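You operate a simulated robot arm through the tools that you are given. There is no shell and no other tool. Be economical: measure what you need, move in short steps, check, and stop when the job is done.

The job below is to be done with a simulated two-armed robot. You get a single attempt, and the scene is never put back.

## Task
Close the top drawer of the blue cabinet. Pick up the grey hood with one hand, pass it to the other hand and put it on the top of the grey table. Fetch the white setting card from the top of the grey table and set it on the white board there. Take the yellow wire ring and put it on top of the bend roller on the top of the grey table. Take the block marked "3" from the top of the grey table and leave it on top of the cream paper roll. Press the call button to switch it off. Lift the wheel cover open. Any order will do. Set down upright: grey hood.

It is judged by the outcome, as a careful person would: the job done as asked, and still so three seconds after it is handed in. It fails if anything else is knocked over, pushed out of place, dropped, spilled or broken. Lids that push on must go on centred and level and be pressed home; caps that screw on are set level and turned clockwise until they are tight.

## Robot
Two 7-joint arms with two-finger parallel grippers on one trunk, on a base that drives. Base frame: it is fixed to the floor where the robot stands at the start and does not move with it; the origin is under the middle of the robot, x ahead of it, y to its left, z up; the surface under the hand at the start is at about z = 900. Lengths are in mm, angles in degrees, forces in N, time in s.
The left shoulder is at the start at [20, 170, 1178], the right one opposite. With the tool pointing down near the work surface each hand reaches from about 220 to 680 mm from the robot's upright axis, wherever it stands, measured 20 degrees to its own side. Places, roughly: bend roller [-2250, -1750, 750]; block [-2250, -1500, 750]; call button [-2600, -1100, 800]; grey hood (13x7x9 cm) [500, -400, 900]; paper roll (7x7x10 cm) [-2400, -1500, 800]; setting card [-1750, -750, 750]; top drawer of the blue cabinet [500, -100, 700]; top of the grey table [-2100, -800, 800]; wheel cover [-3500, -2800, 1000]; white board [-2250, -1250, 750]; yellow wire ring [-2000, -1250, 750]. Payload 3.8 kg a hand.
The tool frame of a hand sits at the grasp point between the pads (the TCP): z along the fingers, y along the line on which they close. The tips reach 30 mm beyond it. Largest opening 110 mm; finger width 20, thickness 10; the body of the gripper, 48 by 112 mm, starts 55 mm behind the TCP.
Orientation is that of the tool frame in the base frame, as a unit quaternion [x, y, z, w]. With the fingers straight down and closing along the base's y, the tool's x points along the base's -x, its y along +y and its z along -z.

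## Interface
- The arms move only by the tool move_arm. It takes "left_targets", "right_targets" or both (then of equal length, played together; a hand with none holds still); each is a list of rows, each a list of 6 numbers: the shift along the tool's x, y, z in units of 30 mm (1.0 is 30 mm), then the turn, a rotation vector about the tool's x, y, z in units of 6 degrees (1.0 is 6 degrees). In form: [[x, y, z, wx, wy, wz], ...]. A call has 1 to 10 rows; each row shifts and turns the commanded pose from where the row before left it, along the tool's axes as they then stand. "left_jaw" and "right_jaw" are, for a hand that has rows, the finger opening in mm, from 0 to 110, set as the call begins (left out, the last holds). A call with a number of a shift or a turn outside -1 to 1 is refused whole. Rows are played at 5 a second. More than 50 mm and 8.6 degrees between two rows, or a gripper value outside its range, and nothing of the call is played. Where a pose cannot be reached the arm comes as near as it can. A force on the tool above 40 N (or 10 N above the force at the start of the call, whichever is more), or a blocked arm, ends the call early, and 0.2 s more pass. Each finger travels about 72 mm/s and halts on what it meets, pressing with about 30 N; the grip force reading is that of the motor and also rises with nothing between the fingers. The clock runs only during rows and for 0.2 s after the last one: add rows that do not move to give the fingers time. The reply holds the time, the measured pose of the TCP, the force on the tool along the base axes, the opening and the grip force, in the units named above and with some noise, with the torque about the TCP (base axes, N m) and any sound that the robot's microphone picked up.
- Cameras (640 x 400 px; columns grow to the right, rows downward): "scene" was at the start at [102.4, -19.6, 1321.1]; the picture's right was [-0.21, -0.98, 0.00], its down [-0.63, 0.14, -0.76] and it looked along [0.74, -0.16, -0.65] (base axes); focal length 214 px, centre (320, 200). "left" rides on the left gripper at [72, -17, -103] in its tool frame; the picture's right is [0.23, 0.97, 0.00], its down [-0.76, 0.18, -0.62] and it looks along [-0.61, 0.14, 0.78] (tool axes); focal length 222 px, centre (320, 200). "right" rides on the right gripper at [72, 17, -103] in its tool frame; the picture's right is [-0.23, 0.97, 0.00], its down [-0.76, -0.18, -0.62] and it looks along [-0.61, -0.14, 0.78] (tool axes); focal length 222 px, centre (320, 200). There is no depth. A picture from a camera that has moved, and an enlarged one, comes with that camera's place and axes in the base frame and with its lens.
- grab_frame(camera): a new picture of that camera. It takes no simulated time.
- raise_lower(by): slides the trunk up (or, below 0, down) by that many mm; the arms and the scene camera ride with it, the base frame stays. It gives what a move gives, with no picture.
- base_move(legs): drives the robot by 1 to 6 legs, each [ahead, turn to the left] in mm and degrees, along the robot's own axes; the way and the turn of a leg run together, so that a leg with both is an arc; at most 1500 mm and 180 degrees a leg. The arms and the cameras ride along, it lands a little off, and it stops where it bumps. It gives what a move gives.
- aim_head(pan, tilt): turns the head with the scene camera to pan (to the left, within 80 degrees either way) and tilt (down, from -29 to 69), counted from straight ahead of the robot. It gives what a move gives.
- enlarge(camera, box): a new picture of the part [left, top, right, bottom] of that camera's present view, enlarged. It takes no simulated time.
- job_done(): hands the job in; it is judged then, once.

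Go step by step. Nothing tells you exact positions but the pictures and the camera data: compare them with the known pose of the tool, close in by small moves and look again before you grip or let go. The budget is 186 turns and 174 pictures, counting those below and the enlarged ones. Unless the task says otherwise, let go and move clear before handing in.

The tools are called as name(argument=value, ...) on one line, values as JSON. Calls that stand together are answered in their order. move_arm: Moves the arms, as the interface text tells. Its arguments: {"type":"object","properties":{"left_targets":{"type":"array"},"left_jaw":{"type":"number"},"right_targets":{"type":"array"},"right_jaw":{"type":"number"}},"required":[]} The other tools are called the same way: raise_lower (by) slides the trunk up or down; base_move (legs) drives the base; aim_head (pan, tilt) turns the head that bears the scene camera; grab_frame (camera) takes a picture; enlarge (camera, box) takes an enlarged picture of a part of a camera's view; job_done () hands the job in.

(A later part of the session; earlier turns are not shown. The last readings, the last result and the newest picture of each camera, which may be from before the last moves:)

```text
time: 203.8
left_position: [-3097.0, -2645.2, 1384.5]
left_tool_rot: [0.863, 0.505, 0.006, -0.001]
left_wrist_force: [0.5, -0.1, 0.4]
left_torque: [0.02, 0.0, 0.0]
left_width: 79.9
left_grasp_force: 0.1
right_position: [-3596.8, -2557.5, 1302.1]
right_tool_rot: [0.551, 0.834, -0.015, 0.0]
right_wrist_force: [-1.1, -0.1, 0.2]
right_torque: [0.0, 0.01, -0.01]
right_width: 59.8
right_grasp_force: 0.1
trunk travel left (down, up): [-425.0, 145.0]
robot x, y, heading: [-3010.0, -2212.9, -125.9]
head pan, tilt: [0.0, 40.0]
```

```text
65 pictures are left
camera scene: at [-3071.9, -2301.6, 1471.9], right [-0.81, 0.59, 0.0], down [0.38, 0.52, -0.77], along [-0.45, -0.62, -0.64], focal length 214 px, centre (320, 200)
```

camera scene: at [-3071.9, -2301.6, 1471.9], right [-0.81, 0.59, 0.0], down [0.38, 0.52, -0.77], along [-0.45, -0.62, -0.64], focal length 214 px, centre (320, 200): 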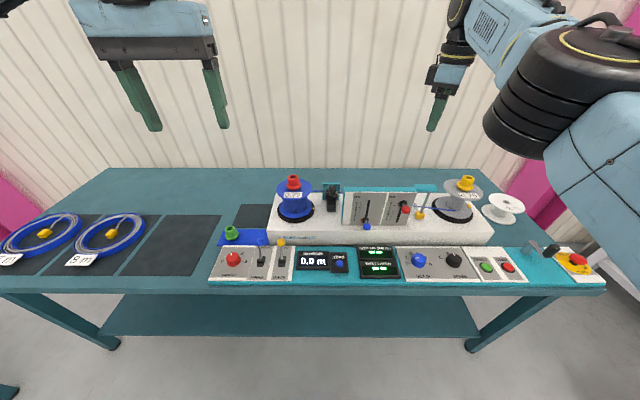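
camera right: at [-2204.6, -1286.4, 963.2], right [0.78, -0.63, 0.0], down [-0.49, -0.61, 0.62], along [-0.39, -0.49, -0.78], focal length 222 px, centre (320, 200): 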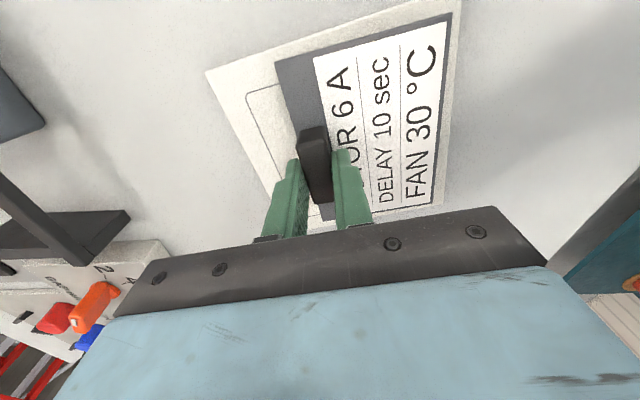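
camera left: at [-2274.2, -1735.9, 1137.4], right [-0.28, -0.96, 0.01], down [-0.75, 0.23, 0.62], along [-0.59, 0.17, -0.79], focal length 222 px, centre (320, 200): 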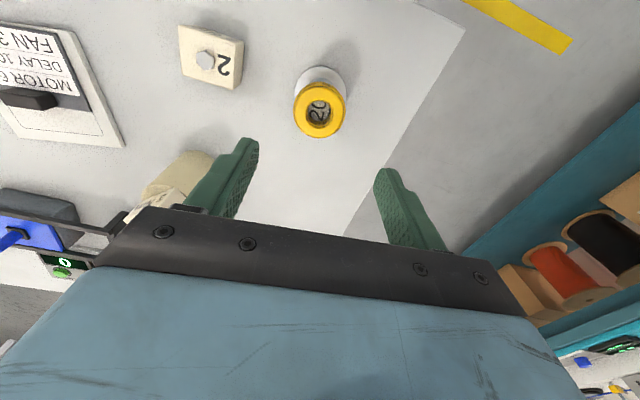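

Now a clear frontal view of the winder. Zoom for the wheel cover.

enlarge(camera="scene", box=[260, 160, 420, 260])

enlarge(camera="scene", box=[400, 160, 610, 290])

enlarge(camera="scene", box=[300, 170, 360, 220])

```text
4.00 times, centred on (340, 210) of scene
camera zoom: at [-3071.9, -2301.6, 1471.9], right [-0.81, 0.59, 0.0], down [0.38, 0.52, -0.77], along [-0.45, -0.62, -0.64], focal length 858 px, centre (240, 160)
```

zoom: 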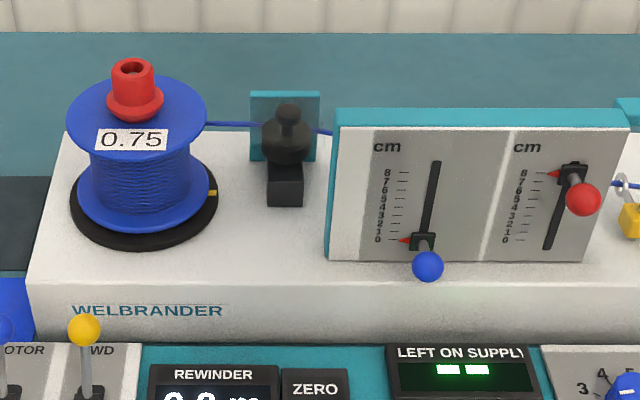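

```text
3.05 times, centred on (505, 225) of scene
camera zoom: at [-3071.9, -2301.6, 1471.9], right [-0.81, 0.59, 0.0], down [0.38, 0.52, -0.77], along [-0.45, -0.62, -0.64], focal length 654 px, centre (-244, 124)
```

zoom: 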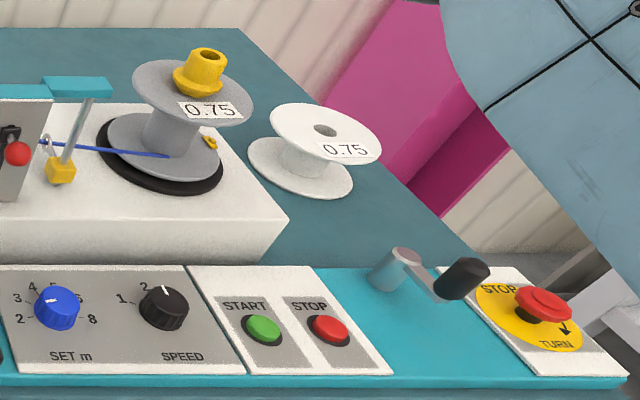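

```text
8.00 times, centred on (330, 195) of scene
camera zoom: at [-3071.9, -2301.6, 1471.9], right [-0.81, 0.59, 0.0], down [0.38, 0.52, -0.77], along [-0.45, -0.62, -0.64], focal length 1716 px, centre (240, 240)
```

zoom: 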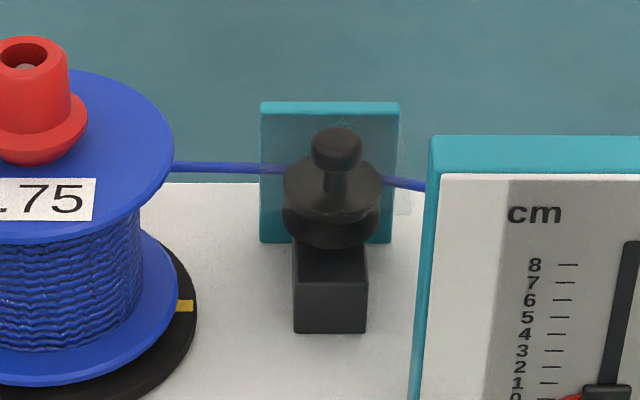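

The black knobbed dome by the teal plate between spool and "cm" panel is the wheel guard. I move in closer (130 mm) and rotate 20° right so the left hand can reach it, then inspect with the left camera.

base_move(legs=[[130, 0], [0, -20]])

aim_head(pan=18, tilt=42)

grab_frame(camera="left")

grab_frame(camera="scene")

```text
time: 206.1
left_position: [-3314.3, -2694.5, 1382.8]
left_tool_rot: [0.937, 0.35, 0.006, 0.0]
left_wrist_force: [0.2, 0.9, -0.5]
left_torque: [0.0, 0.0, -0.02]
left_width: 80.2
left_grasp_force: 0.1
right_position: [-3754.4, -2444.3, 1303.0]
right_tool_rot: [0.686, 0.727, -0.015, -0.003]
right_wrist_force: [-0.8, -0.6, 0.2]
right_torque: [-0.03, -0.01, 0.03]
right_width: 59.9
right_grasp_force: 0.1
trunk travel left (down, up): [-425.0, 145.0]
robot x, y, heading: [-3082.7, -2322.0, -145.6]
head pan, tilt: [0.0, 40.0]
```

```text
time: 206.9
left_position: [-3314.5, -2694.6, 1382.5]
left_tool_rot: [0.937, 0.35, 0.004, 0.0]
left_wrist_force: [-0.9, 0.1, 0.7]
left_torque: [0.03, 0.0, -0.04]
left_width: 79.8
left_grasp_force: 0.0
right_position: [-3752.8, -2444.1, 1302.5]
right_tool_rot: [0.687, 0.727, -0.015, -0.003]
right_wrist_force: [0.5, -0.5, 0.6]
right_torque: [-0.02, 0.0, -0.01]
right_width: 60.0
right_grasp_force: 0.1
trunk travel left (down, up): [-425.0, 145.0]
robot x, y, heading: [-3078.7, -2319.6, -145.7]
head pan, tilt: [18.0, 42.0]
```

```text
61 pictures are left
camera left: at [-3269.7, -2634.3, 1487.5], right [0.81, -0.59, 0.01], down [-0.46, -0.64, 0.62], along [-0.36, -0.5, -0.79], focal length 222 px, centre (320, 200)
```

left: 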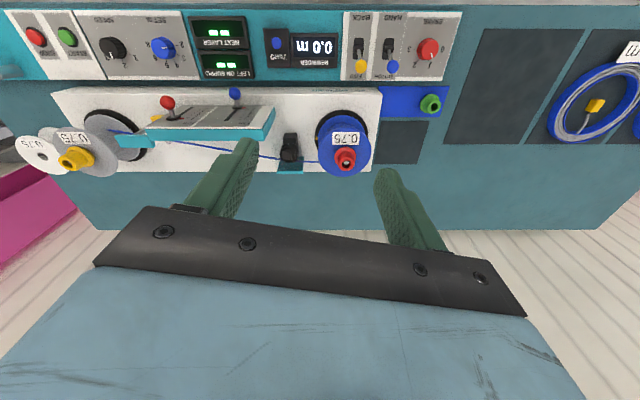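

```text
60 pictures are left
camera scene: at [-3153.7, -2398.5, 1468.9], right [-0.79, 0.61, 0.0], down [0.41, 0.53, -0.74], along [-0.45, -0.59, -0.67], focal length 214 px, centre (320, 200)
```

scene: 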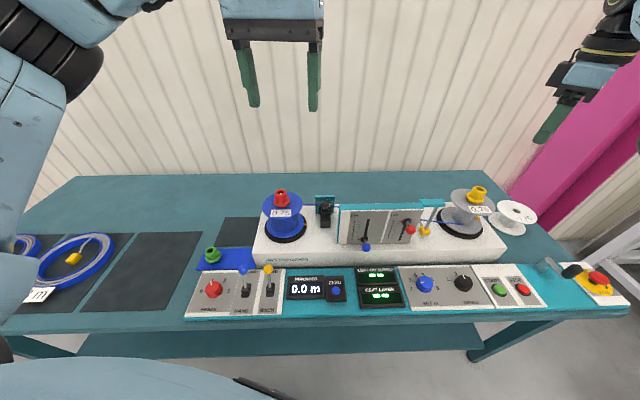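

enlarge(camera="left", box=[230, 110, 350, 190])

enlarge(camera="scene", box=[300, 185, 350, 235])

```text
5.00 times, centred on (290, 150) of left
camera zoom: at [-3269.7, -2634.3, 1487.5], right [0.81, -0.59, 0.01], down [-0.46, -0.64, 0.62], along [-0.36, -0.5, -0.79], focal length 1111 px, centre (470, 450)
```

zoom: 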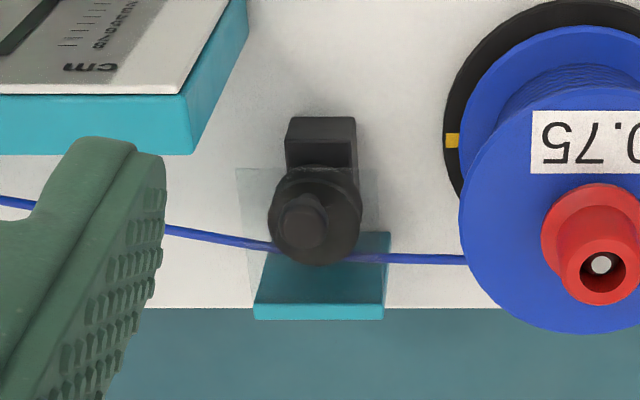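

```text
8.00 times, centred on (325, 210) of scene
camera zoom: at [-3153.7, -2398.5, 1468.9], right [-0.79, 0.61, 0.0], down [0.41, 0.53, -0.74], along [-0.45, -0.59, -0.67], focal length 1716 px, centre (280, 120)
```

zoom: 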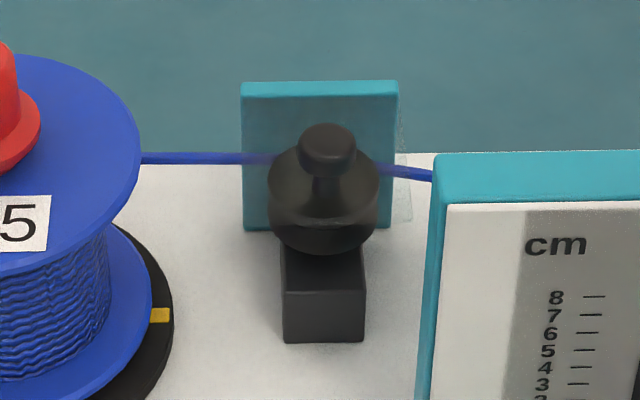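

Triangulated: guard knob at about (-3471,-2781,1005), hinge plate 65 mm behind it; it's a clear cover with a black knob. I lower the trunk, align the left hand's yaw with the bench and move above the knob.

raise_lower(by=-110)

move_arm(left_targets=[[0, 0, 0, 0, 0, -1], [0, 0, 0, 0, 0, -1.0], [0, 0, 0, 0, 0, -0.2], [-0.9, -0.42, 0.8, 0, 0, 0], [-0.9, -0.42, 0.8, 0, 0, 0], [-0.9, -0.42, 0.8, 0, 0, 0], [-0.9, -0.42, 0.8, 0, 0, 0], [-0.9, -0.42, 0.8, 0, 0, 0], [-0.9, -0.42, 0.8, 0, 0, 0]], left_jaw=46)

grab_frame(camera="left")

enlarge(camera="scene", box=[260, 130, 400, 250])

```text
time: 208.4
left_position: [-3313.3, -2694.4, 1274.2]
left_tool_rot: [0.937, 0.35, 0.005, 0.0]
left_wrist_force: [0.3, 0.3, 0.3]
left_torque: [0.01, 0.01, 0.01]
left_width: 80.1
left_grasp_force: 0.1
right_position: [-3754.1, -2444.5, 1194.2]
right_tool_rot: [0.687, 0.727, -0.015, -0.003]
right_wrist_force: [0.0, 0.4, 0.5]
right_torque: [-0.01, 0.02, -0.02]
right_width: 59.9
right_grasp_force: 0.0
trunk travel left (down, up): [-315.0, 255.0]
robot x, y, heading: [-3081.7, -2318.8, -145.4]
head pan, tilt: [18.0, 42.0]
```

```text
time: 210.4
left_position: [-3469.7, -2781.1, 1127.6]
left_tool_rot: [0.89, 0.455, 0.005, 0.001]
left_wrist_force: [0.0, 1.3, 0.6]
left_torque: [-0.01, -0.03, -0.01]
left_width: 46.1
left_grasp_force: 0.1
right_position: [-3753.9, -2444.0, 1192.9]
right_tool_rot: [0.687, 0.727, -0.014, -0.003]
right_wrist_force: [-0.4, 0.0, -1.1]
right_torque: [0.03, -0.02, -0.01]
right_width: 60.1
right_grasp_force: 0.1
trunk travel left (down, up): [-315.0, 255.0]
robot x, y, heading: [-3084.7, -2317.1, -145.7]
head pan, tilt: [18.0, 42.0]
```

```text
57 pictures are left
camera left: at [-3441.0, -2712.9, 1230.3], right [0.92, -0.39, 0.01], down [-0.31, -0.72, 0.62], along [-0.23, -0.57, -0.79], focal length 222 px, centre (320, 200)
```

left: 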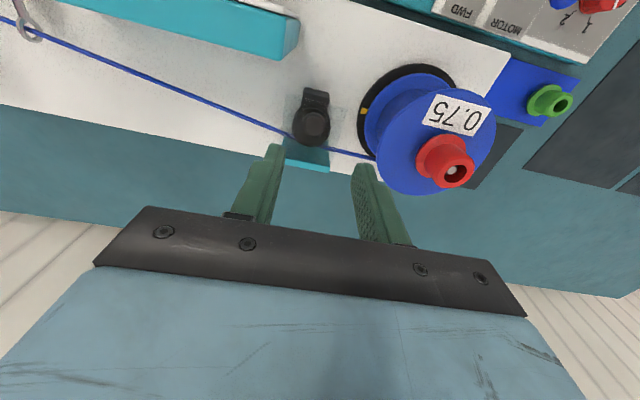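

```text
3.33 times, centred on (330, 190) of scene
camera zoom: at [-3154.6, -2398.4, 1358.8], right [-0.79, 0.61, 0.0], down [0.41, 0.53, -0.74], along [-0.45, -0.59, -0.67], focal length 715 px, centre (287, 233)
```

zoom: 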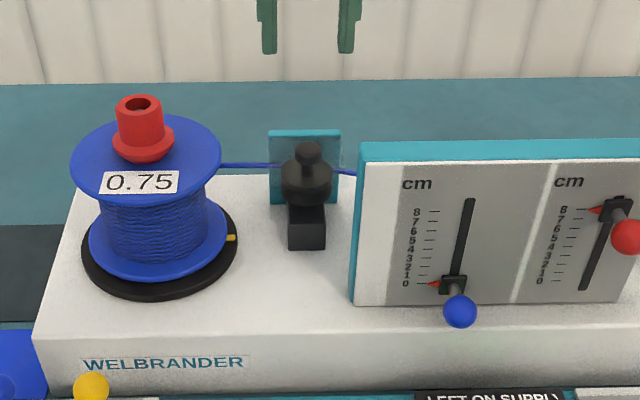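

enlarge(camera="left", box=[250, 70, 370, 180])

enlarge(camera="scene", box=[305, 160, 345, 210])

```text
3.64 times, centred on (310, 125) of left
camera zoom: at [-3441.0, -2712.9, 1230.3], right [0.92, -0.39, 0.01], down [-0.31, -0.72, 0.62], along [-0.23, -0.57, -0.79], focal length 808 px, centre (356, 473)
```

zoom: 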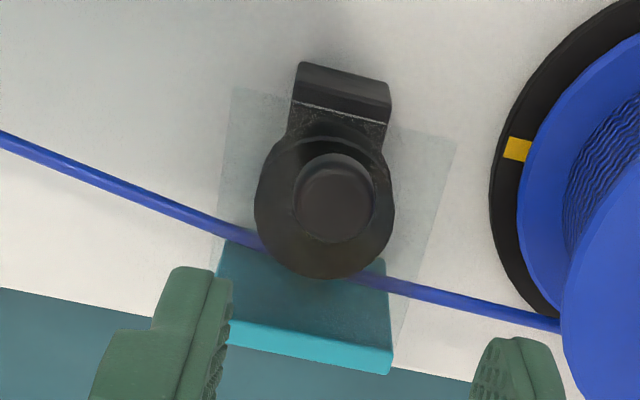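

```text
8.00 times, centred on (325, 185) of scene
camera zoom: at [-3154.6, -2398.4, 1358.8], right [-0.79, 0.61, 0.0], down [0.41, 0.53, -0.74], along [-0.45, -0.59, -0.67], focal length 1716 px, centre (280, 320)
```

zoom: 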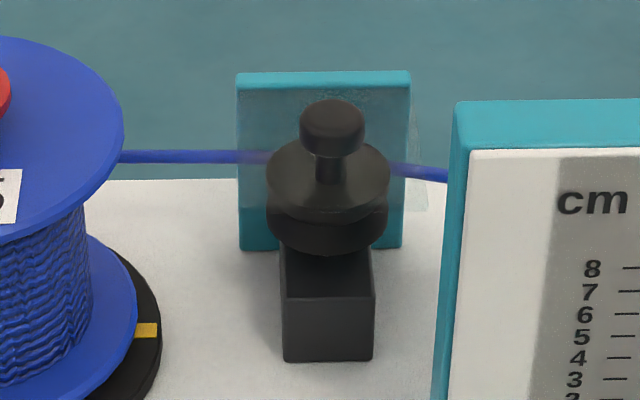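

The clear flap lies at z≈975 with the knob on it. I correct 4 mm and descend toward the knob.

move_arm(left_targets=[[-0.14, 0, 0.8, 0, 0, 0], [0, 0, 1, 0, 0, 0], [0, 0, 1, 0, 0, 0]], left_jaw=44)

grab_frame(camera="left")

enlarge(camera="scene", box=[290, 140, 360, 210])

```text
time: 211.2
left_position: [-3469.9, -2784.1, 1042.3]
left_tool_rot: [0.89, 0.455, 0.006, 0.001]
left_wrist_force: [-0.4, 0.0, -0.3]
left_torque: [0.02, -0.02, -0.01]
left_width: 44.1
left_grasp_force: 0.0
right_position: [-3754.1, -2444.3, 1192.1]
right_tool_rot: [0.687, 0.727, -0.014, -0.002]
right_wrist_force: [0.4, 0.0, -0.8]
right_torque: [0.01, -0.03, 0.03]
right_width: 59.9
right_grasp_force: 0.0
trunk travel left (down, up): [-315.0, 255.0]
robot x, y, heading: [-3084.0, -2319.1, -145.5]
head pan, tilt: [18.0, 42.0]
```

```text
53 pictures are left
camera left: at [-3441.7, -2716.0, 1146.5], right [0.92, -0.39, 0.01], down [-0.31, -0.72, 0.62], along [-0.23, -0.57, -0.79], focal length 222 px, centre (320, 200)
```

left: 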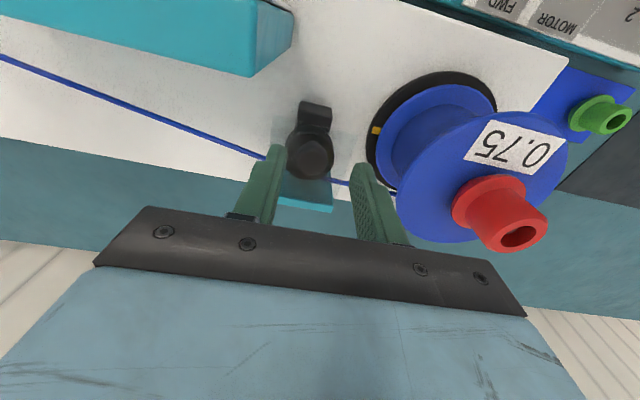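

```text
5.71 times, centred on (325, 175) of scene
camera zoom: at [-3154.0, -2398.8, 1358.8], right [-0.79, 0.61, 0.0], down [0.41, 0.53, -0.74], along [-0.45, -0.59, -0.67], focal length 1226 px, centre (291, 343)
```

zoom: 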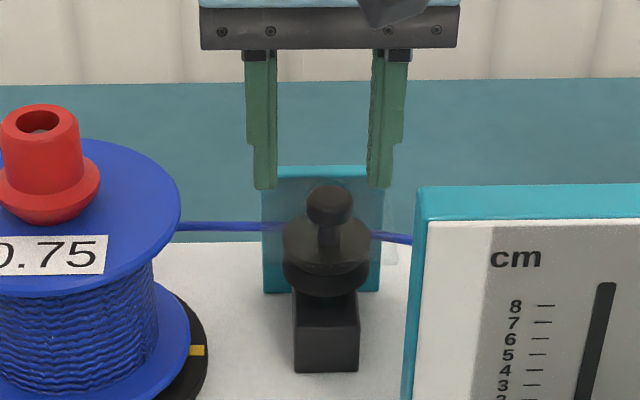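

move_arm(left_targets=[[0.06, -0.16, 0.4, 0, 0, 0], [0, 0, 0.43, 0, 0, 0]])

enlarge(camera="left", box=[240, 90, 400, 230])

enlarge(camera="scene", box=[290, 140, 360, 210])

```text
time: 211.8
left_position: [-3472.1, -2781.0, 1017.2]
left_tool_rot: [0.89, 0.456, 0.006, 0.001]
left_wrist_force: [0.4, 0.1, -0.3]
left_torque: [0.01, 0.0, 0.0]
left_width: 43.7
left_grasp_force: 0.1
right_position: [-3752.9, -2443.8, 1193.8]
right_tool_rot: [0.687, 0.727, -0.014, -0.003]
right_wrist_force: [-0.2, 0.5, -0.7]
right_torque: [-0.04, -0.03, 0.04]
right_width: 59.9
right_grasp_force: 0.0
trunk travel left (down, up): [-315.0, 255.0]
robot x, y, heading: [-3085.5, -2317.2, -145.7]
head pan, tilt: [18.0, 42.0]
```

```text
2.86 times, centred on (320, 160) of left
camera zoom: at [-3444.0, -2711.5, 1122.3], right [0.92, -0.39, 0.01], down [-0.31, -0.72, 0.62], along [-0.23, -0.57, -0.79], focal length 635 px, centre (320, 314)
```

zoom: 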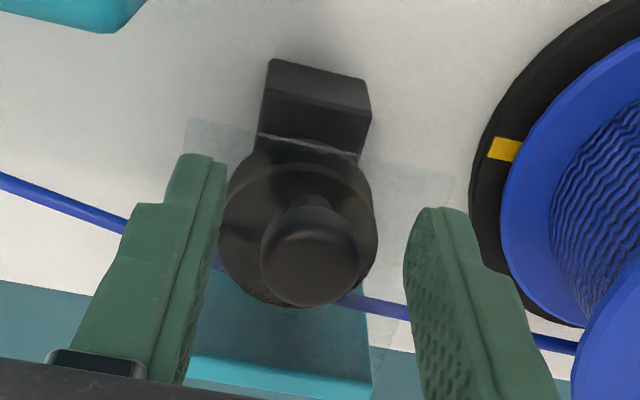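

```text
5.71 times, centred on (325, 175) of scene
camera zoom: at [-3153.7, -2398.5, 1358.9], right [-0.79, 0.61, 0.0], down [0.41, 0.53, -0.74], along [-0.45, -0.59, -0.67], focal length 1226 px, centre (291, 343)
```

zoom: 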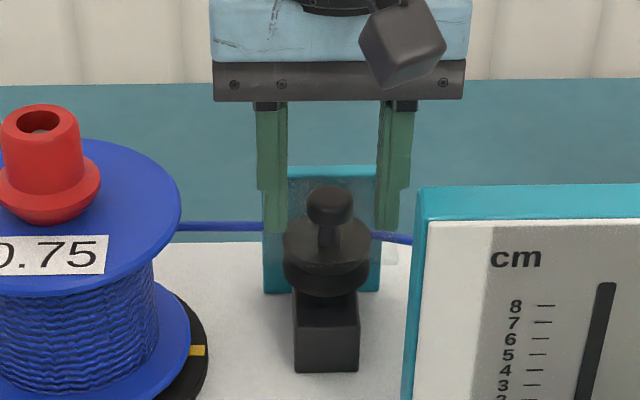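

The fingertips look tinted as if behind something clear; I zoom strongly before closing.

enlarge(camera="scene", box=[305, 160, 345, 195])

enlarge(camera="left", box=[280, 110, 380, 190])

```text
11.43 times, centred on (325, 178) of scene
camera zoom: at [-3153.7, -2398.5, 1358.9], right [-0.79, 0.61, 0.0], down [0.41, 0.53, -0.74], along [-0.45, -0.59, -0.67], focal length 2451 px, centre (263, 457)
```

zoom: 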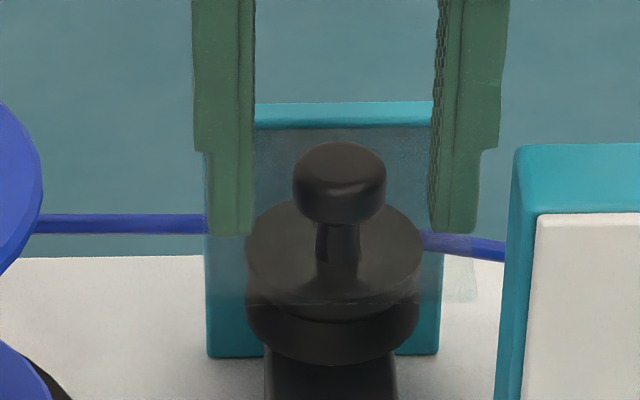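

```text
5.00 times, centred on (330, 150) of left
camera zoom: at [-3444.0, -2711.5, 1122.3], right [0.92, -0.39, 0.01], down [-0.31, -0.72, 0.62], along [-0.23, -0.57, -0.79], focal length 1111 px, centre (270, 450)
```

zoom: 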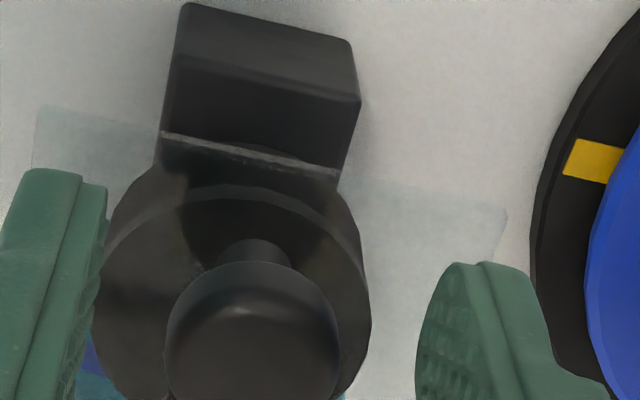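

The clear flap is a flat plate (front edge z≈974) under the knob; the fingers are clear above it. I close on the knob.

move_arm(left_targets=[[0, 0, 0, 0, 0, 0], [0, 0, 0, 0, 0, 0], [0, 0, 0, 0, 0, 0]], left_jaw=0)

move_arm(left_targets=[[-0.02, 0, -0.25, 0, 0, 0], [-0.05, 0, -0.25, 0, 0, 0]])

enlarge(camera="scene", box=[295, 140, 355, 200])

```text
time: 212.6
left_position: [-3471.9, -2779.6, 1018.2]
left_tool_rot: [0.89, 0.455, 0.006, 0.001]
left_wrist_force: [0.6, 0.2, -1.0]
left_torque: [0.15, 0.04, 0.01]
left_width: 23.1
left_grasp_force: 45.3
right_position: [-3753.3, -2444.7, 1192.7]
right_tool_rot: [0.687, 0.727, -0.014, -0.004]
right_wrist_force: [0.4, 0.1, 0.5]
right_torque: [0.02, 0.0, 0.01]
right_width: 60.0
right_grasp_force: 0.0
trunk travel left (down, up): [-315.0, 255.0]
robot x, y, heading: [-3085.7, -2320.3, -145.6]
head pan, tilt: [18.0, 42.0]
```

```text
time: 213.2
left_position: [-3472.1, -2780.9, 1032.9]
left_tool_rot: [0.891, 0.454, 0.009, 0.0]
left_wrist_force: [10.3, 10.3, -9.9]
left_torque: [1.27, -0.95, 0.04]
left_width: 20.4
left_grasp_force: 44.8
right_position: [-3753.3, -2443.2, 1194.0]
right_tool_rot: [0.687, 0.727, -0.015, -0.004]
right_wrist_force: [0.5, 0.0, -0.5]
right_torque: [-0.06, 0.01, 0.0]
right_width: 60.4
right_grasp_force: 0.0
trunk travel left (down, up): [-315.0, 255.0]
robot x, y, heading: [-3085.3, -2321.2, -145.7]
head pan, tilt: [18.0, 42.0]
```

```text
6.67 times, centred on (325, 170) of scene
camera zoom: at [-3153.0, -2397.8, 1358.9], right [-0.79, 0.61, 0.0], down [0.41, 0.53, -0.74], along [-0.45, -0.59, -0.67], focal length 1430 px, centre (287, 400)
```

zoom: 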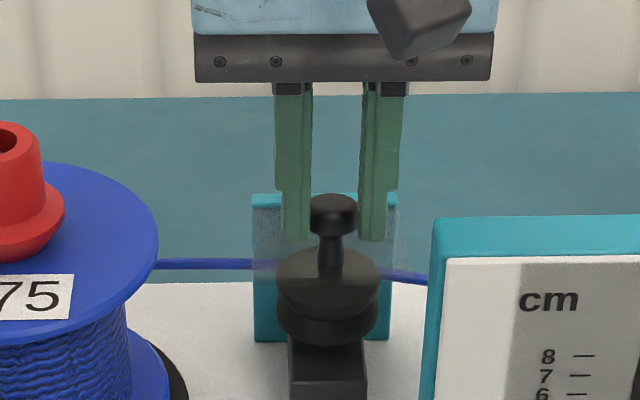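

The flap is lifting with the knob. I must rotate the tool about the rear hinge along with it: small arc rows, checking force.

move_arm(left_targets=[[-0.08, 0, 0, 0, 1, 0], [-0.08, 0, 0, 0, 1, 0], [-0.133, 0, -0.227, 0, 1, 0]])

enlarge(camera="scene", box=[295, 140, 355, 200])

```text
time: 214.0
left_position: [-3473.1, -2786.3, 1040.2]
left_tool_rot: [0.879, 0.449, 0.144, -0.07]
left_wrist_force: [0.4, 0.4, 0.5]
left_torque: [0.0, -0.04, 0.0]
left_width: 0.0
left_grasp_force: 37.8
left hand out of reach, approached as far as the arm can: row 3
right_position: [-3754.7, -2444.4, 1192.6]
right_tool_rot: [0.686, 0.728, -0.014, -0.003]
right_wrist_force: [0.3, -0.3, -0.6]
right_torque: [-0.01, -0.02, 0.01]
right_width: 59.9
right_grasp_force: 0.1
trunk travel left (down, up): [-315.0, 255.0]
robot x, y, heading: [-3084.0, -2317.9, -145.6]
head pan, tilt: [18.0, 42.0]
```

```text
6.67 times, centred on (325, 170) of scene
camera zoom: at [-3155.5, -2398.3, 1358.7], right [-0.79, 0.61, 0.0], down [0.41, 0.53, -0.74], along [-0.45, -0.59, -0.67], focal length 1430 px, centre (287, 400)
```

zoom: 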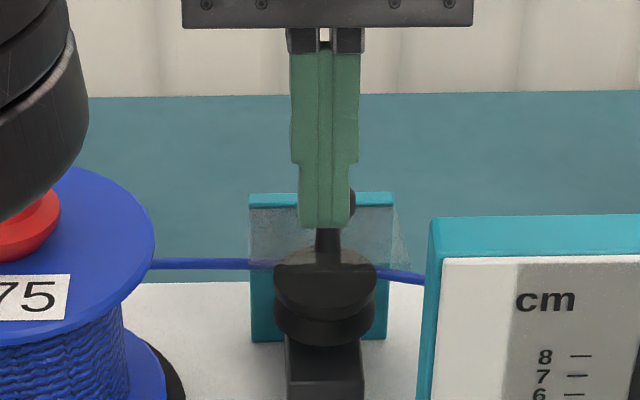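

The knob slipped out, but the flap appears to stay raised (~20°). I back the closed fingers away toward me and up, and check whether it holds.

move_arm(left_targets=[[0.95, 0, 0.0, 0, 0, 0], [0.94, 0, -0.5, 0, 0, 0], [0.3, 0, -0.95, 0, -1, 0], [0, 0, 0, 0, -1, 0], [0, 0, 0, 0, -1, 0]])

enlarge(camera="scene", box=[295, 140, 355, 200])

grab_frame(camera="left")

```text
time: 215.2
left_position: [-3489.3, -2775.0, 1106.4]
left_tool_rot: [0.89, 0.457, 0.004, -0.001]
left_wrist_force: [1.1, 0.1, -0.2]
left_torque: [-0.02, 0.05, -0.03]
left_width: 0.0
left_grasp_force: 37.4
left hand out of reach, approached as far as the arm can: row 1, 2, 3, 4
right_position: [-3750.9, -2445.8, 1195.0]
right_tool_rot: [0.685, 0.728, -0.015, -0.005]
right_wrist_force: [0.2, -0.3, 0.1]
right_torque: [0.04, 0.0, -0.01]
right_width: 60.1
right_grasp_force: 0.0
trunk travel left (down, up): [-315.0, 255.0]
robot x, y, heading: [-3083.1, -2318.4, -145.7]
head pan, tilt: [18.0, 42.0]
```

```text
6.67 times, centred on (325, 170) of scene
camera zoom: at [-3151.3, -2399.6, 1358.9], right [-0.79, 0.61, 0.0], down [0.41, 0.53, -0.74], along [-0.45, -0.59, -0.67], focal length 1430 px, centre (287, 400)
```

zoom: 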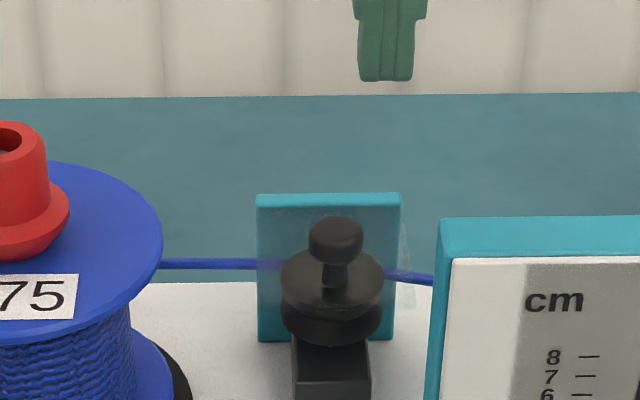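

```text
44 pictures are left
camera left: at [-3460.1, -2705.4, 1210.4], right [0.92, -0.38, 0.01], down [-0.3, -0.73, 0.62], along [-0.23, -0.57, -0.79], focal length 222 px, centre (320, 200)
```

left: 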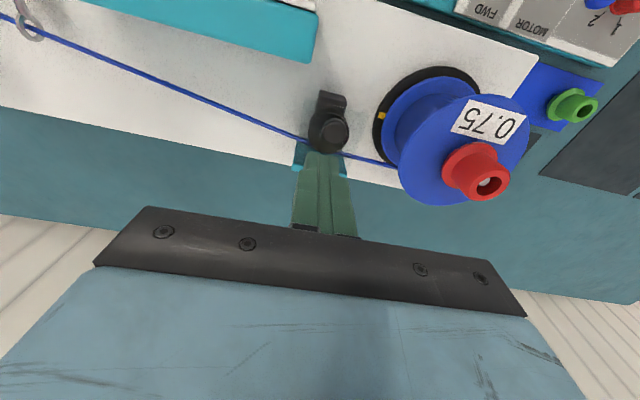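

The flap falls back when released, so it must go past vertical. New plan: closed fingers tilted 45° forward, tip slid under the flap's left front corner (clear of the wheel), then swept up and back. First I reposition and tilt.

move_arm(left_targets=[[0.79, 0.6, 0, 0, 0, 0], [0.79, 0.6, 0, 0, 0, 0], [0.79, 0.6, 0, 0, 0, 0], [0, 0, 0, 0, -1, 0], [0, 0, 0, 0, -1, 0], [0, 0, 0, 0, -1, 0], [0, 0, 0, 0, -1, 0], [0, 0, 0, 0, -1, 0], [0, 0, 0, 0, -1, 0], [0, 0, 0, 0, -1, 0]], left_jaw=0)

move_arm(left_targets=[[0, 0, 0, 0, -0.5, 0], [0.74, 0, 0.74, 0, 0, 0], [0.74, 0, 0.74, 0, 0, 0], [0.5, 0, 0.5, 0, 0, 0]])

enlarge(camera="scene", box=[270, 130, 370, 210])

```text
time: 217.4
left_position: [-3406.0, -2746.0, 1107.2]
left_tool_rot: [0.833, 0.425, -0.314, 0.164]
left_wrist_force: [-0.7, -0.4, -0.4]
left_torque: [0.01, -0.03, -0.02]
left_width: 0.1
left_grasp_force: 38.0
right_position: [-3753.2, -2444.3, 1193.2]
right_tool_rot: [0.686, 0.727, -0.015, -0.003]
right_wrist_force: [-0.3, 0.0, 0.3]
right_torque: [-0.01, -0.01, 0.04]
right_width: 60.2
right_grasp_force: 0.0
trunk travel left (down, up): [-315.0, 255.0]
robot x, y, heading: [-3084.6, -2320.3, -145.5]
head pan, tilt: [18.0, 42.0]
```

```text
time: 218.4
left_position: [-3404.2, -2746.4, 1022.7]
left_tool_rot: [0.825, 0.42, -0.335, 0.174]
left_wrist_force: [0.0, -0.1, 0.2]
left_torque: [0.02, 0.04, 0.01]
left_width: 0.1
left_grasp_force: 37.6
right_position: [-3753.5, -2444.5, 1192.8]
right_tool_rot: [0.687, 0.727, -0.015, -0.004]
right_wrist_force: [0.5, 0.3, 0.4]
right_torque: [-0.01, 0.01, 0.02]
right_width: 59.7
right_grasp_force: 0.0
trunk travel left (down, up): [-315.0, 255.0]
robot x, y, heading: [-3085.0, -2316.9, -145.4]
head pan, tilt: [18.0, 42.0]
```

```text
5.00 times, centred on (320, 170) of scene
camera zoom: at [-3153.8, -2398.6, 1358.9], right [-0.79, 0.61, 0.0], down [0.41, 0.53, -0.74], along [-0.45, -0.59, -0.67], focal length 1072 px, centre (320, 350)
```

zoom: 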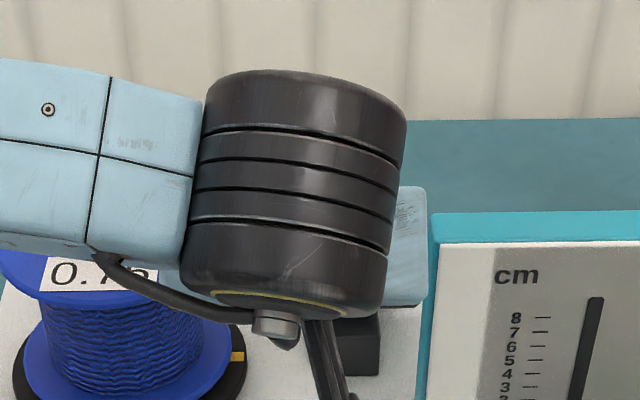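

move_arm(left_targets=[[0.35, 0.1, 0.35, 0, 0, 0], [0, 0, 0.5, 0, 0, 0]])

grab_frame(camera="left")

```text
time: 219.0
left_position: [-3408.6, -2756.6, 994.9]
left_tool_rot: [0.824, 0.421, -0.336, 0.176]
left_wrist_force: [-0.5, 0.5, 0.3]
left_torque: [-0.02, 0.0, 0.01]
left_width: 0.1
left_grasp_force: 38.1
right_position: [-3755.3, -2444.8, 1194.5]
right_tool_rot: [0.687, 0.727, -0.014, -0.003]
right_wrist_force: [0.5, 0.3, -0.4]
right_torque: [0.02, 0.0, -0.01]
right_width: 60.0
right_grasp_force: 0.1
trunk travel left (down, up): [-315.0, 255.0]
robot x, y, heading: [-3082.3, -2312.9, -145.6]
head pan, tilt: [18.0, 42.0]
```

```text
42 pictures are left
camera left: at [-3348.3, -2645.1, 1019.6], right [0.89, -0.44, -0.15], down [0.08, -0.19, 0.98], along [-0.46, -0.88, -0.13], focal length 222 px, centre (320, 200)
```

left: 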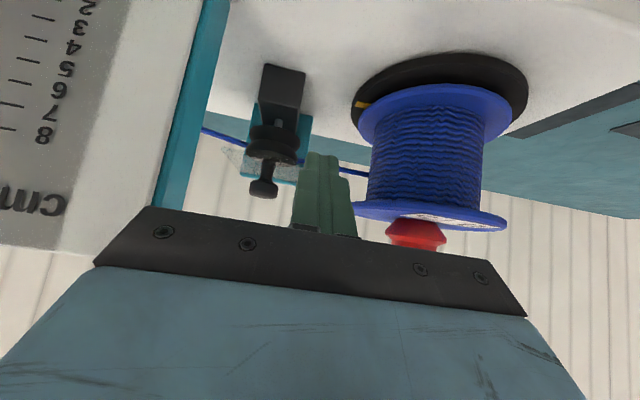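

enlarge(camera="left", box=[210, 100, 370, 220])

```text
3.33 times, centred on (290, 160) of left
camera zoom: at [-3348.3, -2645.1, 1019.6], right [0.89, -0.44, -0.15], down [0.08, -0.19, 0.98], along [-0.46, -0.88, -0.13], focal length 740 px, centre (420, 333)
```

zoom: 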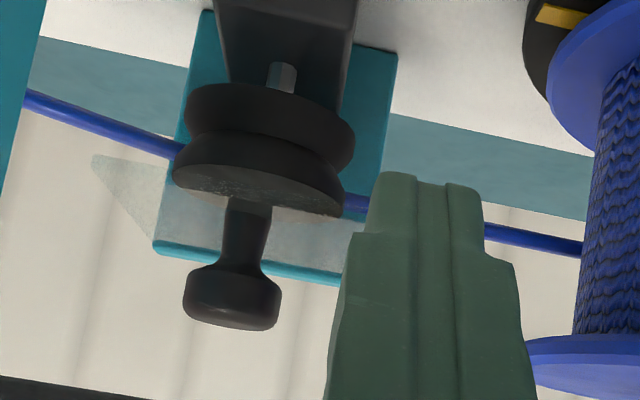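

The view shows the flap edge-on: the tip can slide under its left front corner. I insert along the finger axis, then begin sweeping up/back.

move_arm(left_targets=[[0, 0, 0.65, 0, 0, 0], [0, 0, 0.65, 0, 0, 0]])

move_arm(left_targets=[[-0.5, 0, 0, 0, 0, 0], [-0.5, 0, 0, 0, 0, 0], [-0.5, 0, 0, 0, 0, 0]])

enlarge(camera="left", box=[210, 100, 410, 250])

```text
time: 219.6
left_position: [-3424.4, -2777.8, 969.1]
left_tool_rot: [0.825, 0.42, -0.336, 0.175]
left_wrist_force: [0.2, 0.3, 0.2]
left_torque: [0.02, 0.03, -0.03]
left_width: 0.0
left_grasp_force: 37.9
right_position: [-3752.9, -2444.0, 1192.0]
right_tool_rot: [0.686, 0.727, -0.014, -0.004]
right_wrist_force: [-0.9, 0.0, 0.8]
right_torque: [0.0, 0.0, 0.02]
right_width: 59.9
right_grasp_force: 0.1
trunk travel left (down, up): [-315.0, 255.0]
robot x, y, heading: [-3082.6, -2318.1, -145.7]
head pan, tilt: [18.0, 42.0]
```

```text
time: 220.2
left_position: [-3435.1, -2795.3, 995.1]
left_tool_rot: [0.824, 0.421, -0.336, 0.175]
left_wrist_force: [7.9, 6.2, 3.0]
left_torque: [-0.04, 0.11, -0.04]
left_width: 0.0
left_grasp_force: 37.6
right_position: [-3751.8, -2443.6, 1194.4]
right_tool_rot: [0.685, 0.728, -0.014, -0.004]
right_wrist_force: [0.4, 0.3, 0.1]
right_torque: [-0.02, -0.02, -0.01]
right_width: 60.0
right_grasp_force: 0.2
trunk travel left (down, up): [-315.0, 255.0]
robot x, y, heading: [-3085.3, -2318.0, -145.6]
head pan, tilt: [18.0, 42.0]
stopped in row 3 (left hand): the force on the tool passed its limit at 47 N (the readings are from after the stop); the commanded pose is now the measured one
```

```text
2.67 times, centred on (310, 175) of left
camera zoom: at [-3375.7, -2683.7, 1017.9], right [0.89, -0.44, -0.15], down [0.08, -0.19, 0.98], along [-0.46, -0.88, -0.13], focal length 592 px, centre (347, 267)
```

zoom: 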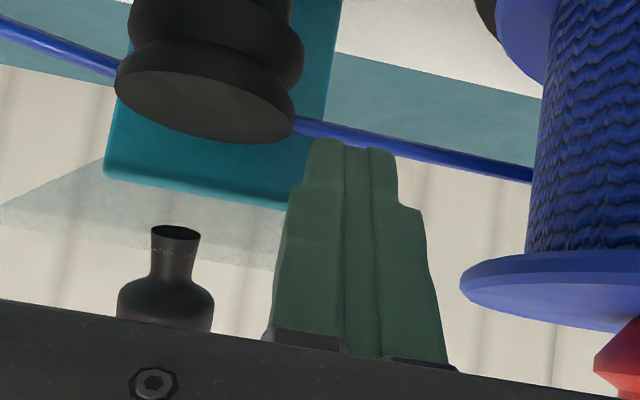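

The flap is rising on the finger, but the 45° push tripped the force limit (sliding friction). I continue with a steeper upward path in small steps.

move_arm(left_targets=[[-0.28, 0, -0.19, 0, 0, 0], [-0.28, 0, -0.19, 0, 0, 0], [-0.3, 0, -0.17, 0, 0, 0]])

enlarge(camera="left", box=[190, 80, 430, 260])

```text
time: 221.1
left_position: [-3441.1, -2802.1, 1025.9]
left_tool_rot: [0.824, 0.421, -0.336, 0.176]
left_wrist_force: [-0.3, 0.4, -0.2]
left_torque: [0.02, 0.01, 0.0]
left_width: 0.0
left_grasp_force: 37.5
right_position: [-3751.9, -2445.0, 1193.1]
right_tool_rot: [0.686, 0.728, -0.015, -0.003]
right_wrist_force: [0.0, -0.1, -0.2]
right_torque: [-0.02, -0.02, 0.0]
right_width: 59.9
right_grasp_force: 0.1
trunk travel left (down, up): [-315.0, 255.0]
robot x, y, heading: [-3084.2, -2319.4, -145.7]
head pan, tilt: [18.0, 42.0]
```

```text
2.22 times, centred on (310, 170) of left
camera zoom: at [-3381.9, -2690.8, 1047.7], right [0.89, -0.44, -0.15], down [0.08, -0.19, 0.98], along [-0.46, -0.88, -0.13], focal length 494 px, centre (342, 267)
```

zoom: 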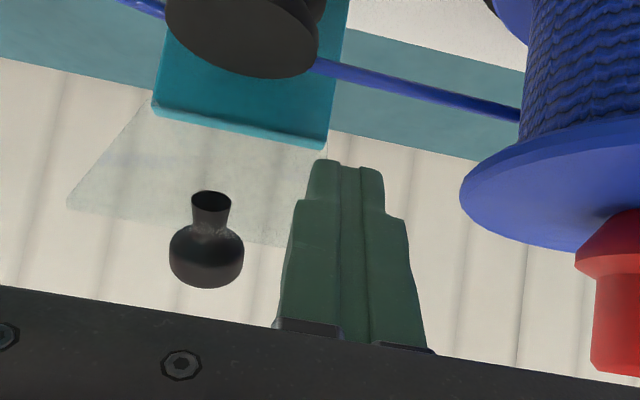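

Flap is at about 45° with no residual force. I keep sweeping it back.

move_arm(left_targets=[[-0.35, 0, 0, 0, 0, 0], [-0.35, 0, 0, 0, 0, 0], [-0.35, 0, 0, 0, 0, 0], [-0.35, 0, 0, 0, 0, 0], [-0.35, 0, 0, 0, 0, 0]])

enlarge(camera="left", box=[190, 50, 430, 260])

```text
time: 222.2
left_position: [-3462.1, -2832.2, 1061.3]
left_tool_rot: [0.824, 0.421, -0.336, 0.175]
left_wrist_force: [-0.4, 0.1, 0.2]
left_torque: [-0.02, 0.02, 0.0]
left_width: 0.2
left_grasp_force: 37.7
right_position: [-3753.0, -2444.1, 1192.8]
right_tool_rot: [0.686, 0.728, -0.014, -0.003]
right_wrist_force: [0.2, 0.5, 0.4]
right_torque: [0.04, -0.02, 0.02]
right_width: 59.7
right_grasp_force: 0.1
trunk travel left (down, up): [-315.0, 255.0]
robot x, y, heading: [-3080.6, -2319.6, -145.8]
head pan, tilt: [18.0, 42.0]
```

```text
1.90 times, centred on (310, 155) of left
camera zoom: at [-3403.4, -2720.8, 1084.2], right [0.89, -0.44, -0.15], down [0.08, -0.19, 0.98], along [-0.46, -0.88, -0.13], focal length 423 px, centre (339, 286)
```

zoom: 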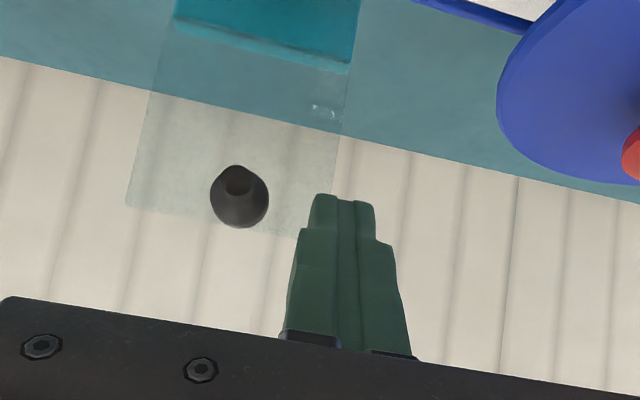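

Flap is almost upright. I push it horizontally further back past vertical.

move_arm(left_targets=[[-0.24, 0, 0.22, 0, 0, 0], [-0.24, 0, 0.22, 0, 0, 0], [-0.24, 0, 0.22, 0, 0, 0], [-0.24, 0, 0.22, 0, 0, 0]])

enlarge(camera="left", box=[190, 50, 430, 260])

```text
time: 223.2
left_position: [-3477.8, -2851.5, 1062.2]
left_tool_rot: [0.828, 0.419, -0.331, 0.173]
left_wrist_force: [26.5, 18.1, 13.7]
left_torque: [0.07, -0.18, 0.06]
left_width: 0.0
left_grasp_force: 37.5
right_position: [-3749.0, -2442.4, 1195.0]
right_tool_rot: [0.686, 0.728, -0.016, -0.004]
right_wrist_force: [0.3, -0.2, -0.4]
right_torque: [0.03, -0.03, 0.01]
right_width: 60.0
right_grasp_force: 0.1
trunk travel left (down, up): [-315.0, 255.0]
robot x, y, heading: [-3080.9, -2316.9, -145.6]
head pan, tilt: [18.0, 42.0]
stopped in row 4 (left hand): the force on the tool passed its limit at 48 N (the readings are from after the stop); the commanded pose is now the measured one
```

```text
1.90 times, centred on (310, 155) of left
camera zoom: at [-3417.4, -2740.6, 1086.4], right [0.89, -0.44, -0.15], down [0.07, -0.19, 0.98], along [-0.46, -0.88, -0.14], focal length 423 px, centre (339, 286)
```

zoom: 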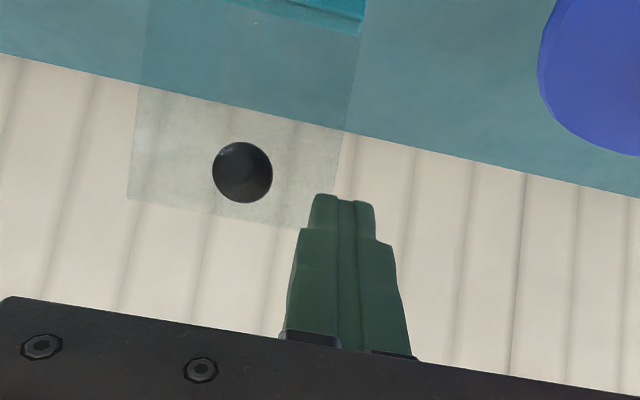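

The flap reached its stop past vertical. I back the finger off gently and verify it stays open.

move_arm(left_targets=[[0.24, 0, -0.22, 0, 0, 0], [0.24, 0, -0.22, 0, 0, 0], [0.48, 0, -0.44, 0, 0, 0], [0.7, 0, -0.65, 0, 0, 0], [0.7, 0, -0.65, 0, 0, 0], [0.7, 0, -0.65, 0, 0, 0], [0, 0, 0, 0, 0, 0], [0, 0, 0, 0, 0, 0]])

enlarge(camera="left", box=[160, 40, 440, 240])

```text
time: 225.0
left_position: [-3406.0, -2754.2, 1053.8]
left_tool_rot: [0.828, 0.42, -0.329, 0.174]
left_wrist_force: [0.5, -0.3, -0.7]
left_torque: [0.0, 0.01, -0.01]
left_width: 0.0
left_grasp_force: 37.6
right_position: [-3752.0, -2443.8, 1194.0]
right_tool_rot: [0.686, 0.728, -0.014, -0.002]
right_wrist_force: [-0.6, -0.9, 1.1]
right_torque: [-0.03, -0.01, -0.02]
right_width: 59.9
right_grasp_force: 0.0
trunk travel left (down, up): [-315.0, 255.0]
robot x, y, heading: [-3082.5, -2316.7, -145.7]
head pan, tilt: [18.0, 42.0]
```

```text
2.00 times, centred on (300, 140) of left
camera zoom: at [-3348.2, -2643.1, 1079.8], right [0.89, -0.44, -0.15], down [0.07, -0.19, 0.98], along [-0.46, -0.88, -0.14], focal length 444 px, centre (360, 320)
```

zoom: 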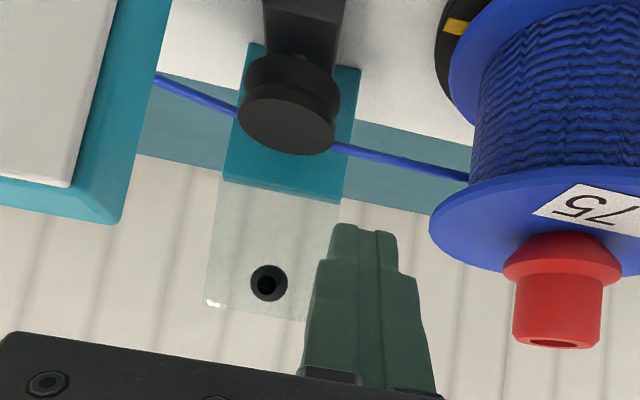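

The cover stays open, past vertical. Now retreat: lift the left hand clear, straighten it, raise the trunk and drive round to the far side of the grey table for the call button.

move_arm(left_targets=[[-0.5, 0, -0.9, 0, 0, 0], [-0.7, 0, -0.71, 0, 0, 0], [-0.7, 0, -0.71, 0, 0, 0], [-0.7, 0, -0.71, 0, 0, 0], [0, 0, 0, 0, 1, 0], [0, 0, 0, 0, 1, 0], [0, 0, 0, 0, 1, 0], [0, 0, 0, 0, 1, 0], [0, 0, 0, 0, 1, 0], [0, 0, 0, 0, 1, 0]])

raise_lower(by=110)

base_move(legs=[[-150, 0], [0, -77], [711, 0]])

aim_head(pan=-20, tilt=35)

grab_frame(camera="scene")

```text
time: 227.2
left_position: [-3404.5, -2749.0, 1174.6]
left_tool_rot: [0.889, 0.453, -0.056, 0.034]
left_wrist_force: [-0.6, -0.1, 0.0]
left_torque: [0.0, 0.03, 0.0]
left_width: 0.3
left_grasp_force: 37.9
right_position: [-3753.0, -2445.0, 1192.9]
right_tool_rot: [0.686, 0.728, -0.014, -0.002]
right_wrist_force: [1.1, 0.3, -0.3]
right_torque: [0.03, -0.02, -0.02]
right_width: 60.2
right_grasp_force: 0.0
trunk travel left (down, up): [-315.0, 255.0]
robot x, y, heading: [-3085.4, -2318.5, -145.5]
head pan, tilt: [18.0, 42.0]
```

```text
time: 228.6
left_position: [-3405.2, -2748.9, 1286.0]
left_tool_rot: [0.889, 0.453, -0.056, 0.036]
left_wrist_force: [-0.1, 0.6, 0.0]
left_torque: [-0.01, 0.02, 0.01]
left_width: 0.0
left_grasp_force: 37.7
right_position: [-3752.2, -2444.9, 1303.0]
right_tool_rot: [0.686, 0.727, -0.014, -0.003]
right_wrist_force: [0.1, -0.1, 0.4]
right_torque: [-0.03, -0.04, -0.01]
right_width: 60.0
right_grasp_force: 0.0
trunk travel left (down, up): [-425.0, 145.0]
robot x, y, heading: [-3085.3, -2315.2, -145.7]
head pan, tilt: [18.0, 42.0]
```

```text
time: 236.8
left_position: [-3978.9, -1545.4, 1284.2]
left_tool_rot: [0.979, -0.195, -0.066, -0.008]
left_wrist_force: [-0.3, 0.6, 0.5]
left_torque: [0.01, -0.01, 0.0]
left_width: 0.1
left_grasp_force: 37.6
right_position: [-3762.9, -1136.3, 1303.7]
right_tool_rot: [0.989, 0.146, -0.01, -0.01]
right_wrist_force: [0.3, -1.0, 0.1]
right_torque: [-0.02, -0.01, 0.0]
right_width: 60.2
right_grasp_force: 0.0
trunk travel left (down, up): [-425.0, 145.0]
robot x, y, heading: [-3486.8, -1758.7, 138.0]
head pan, tilt: [18.0, 42.0]
```

```text
time: 237.8
left_position: [-3978.1, -1545.7, 1285.1]
left_tool_rot: [0.978, -0.195, -0.067, -0.008]
left_wrist_force: [-0.3, 0.2, 0.2]
left_torque: [-0.01, -0.04, -0.02]
left_width: 0.0
left_grasp_force: 37.6
right_position: [-3764.6, -1136.9, 1303.6]
right_tool_rot: [0.989, 0.146, -0.01, -0.01]
right_wrist_force: [-0.6, 0.5, 0.3]
right_torque: [-0.02, -0.02, 0.02]
right_width: 59.8
right_grasp_force: 0.1
trunk travel left (down, up): [-425.0, 145.0]
robot x, y, heading: [-3484.4, -1760.7, 137.8]
head pan, tilt: [-20.0, 35.0]
```

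```text
35 pictures are left
camera scene: at [-3543.8, -1668.6, 1479.4], right [0.88, 0.47, 0.0], down [0.27, -0.51, -0.82], along [-0.38, 0.72, -0.57], focal length 214 px, centre (320, 200)
```

scene: 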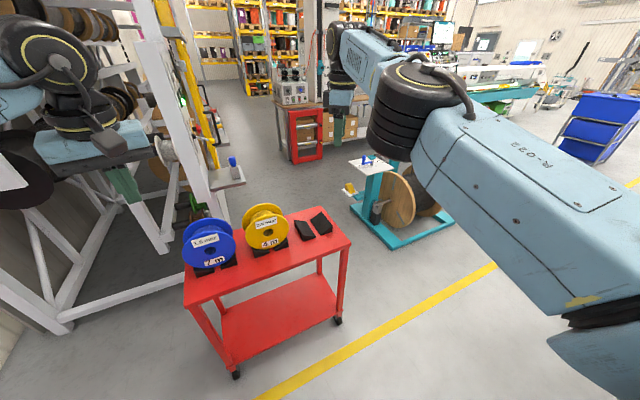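

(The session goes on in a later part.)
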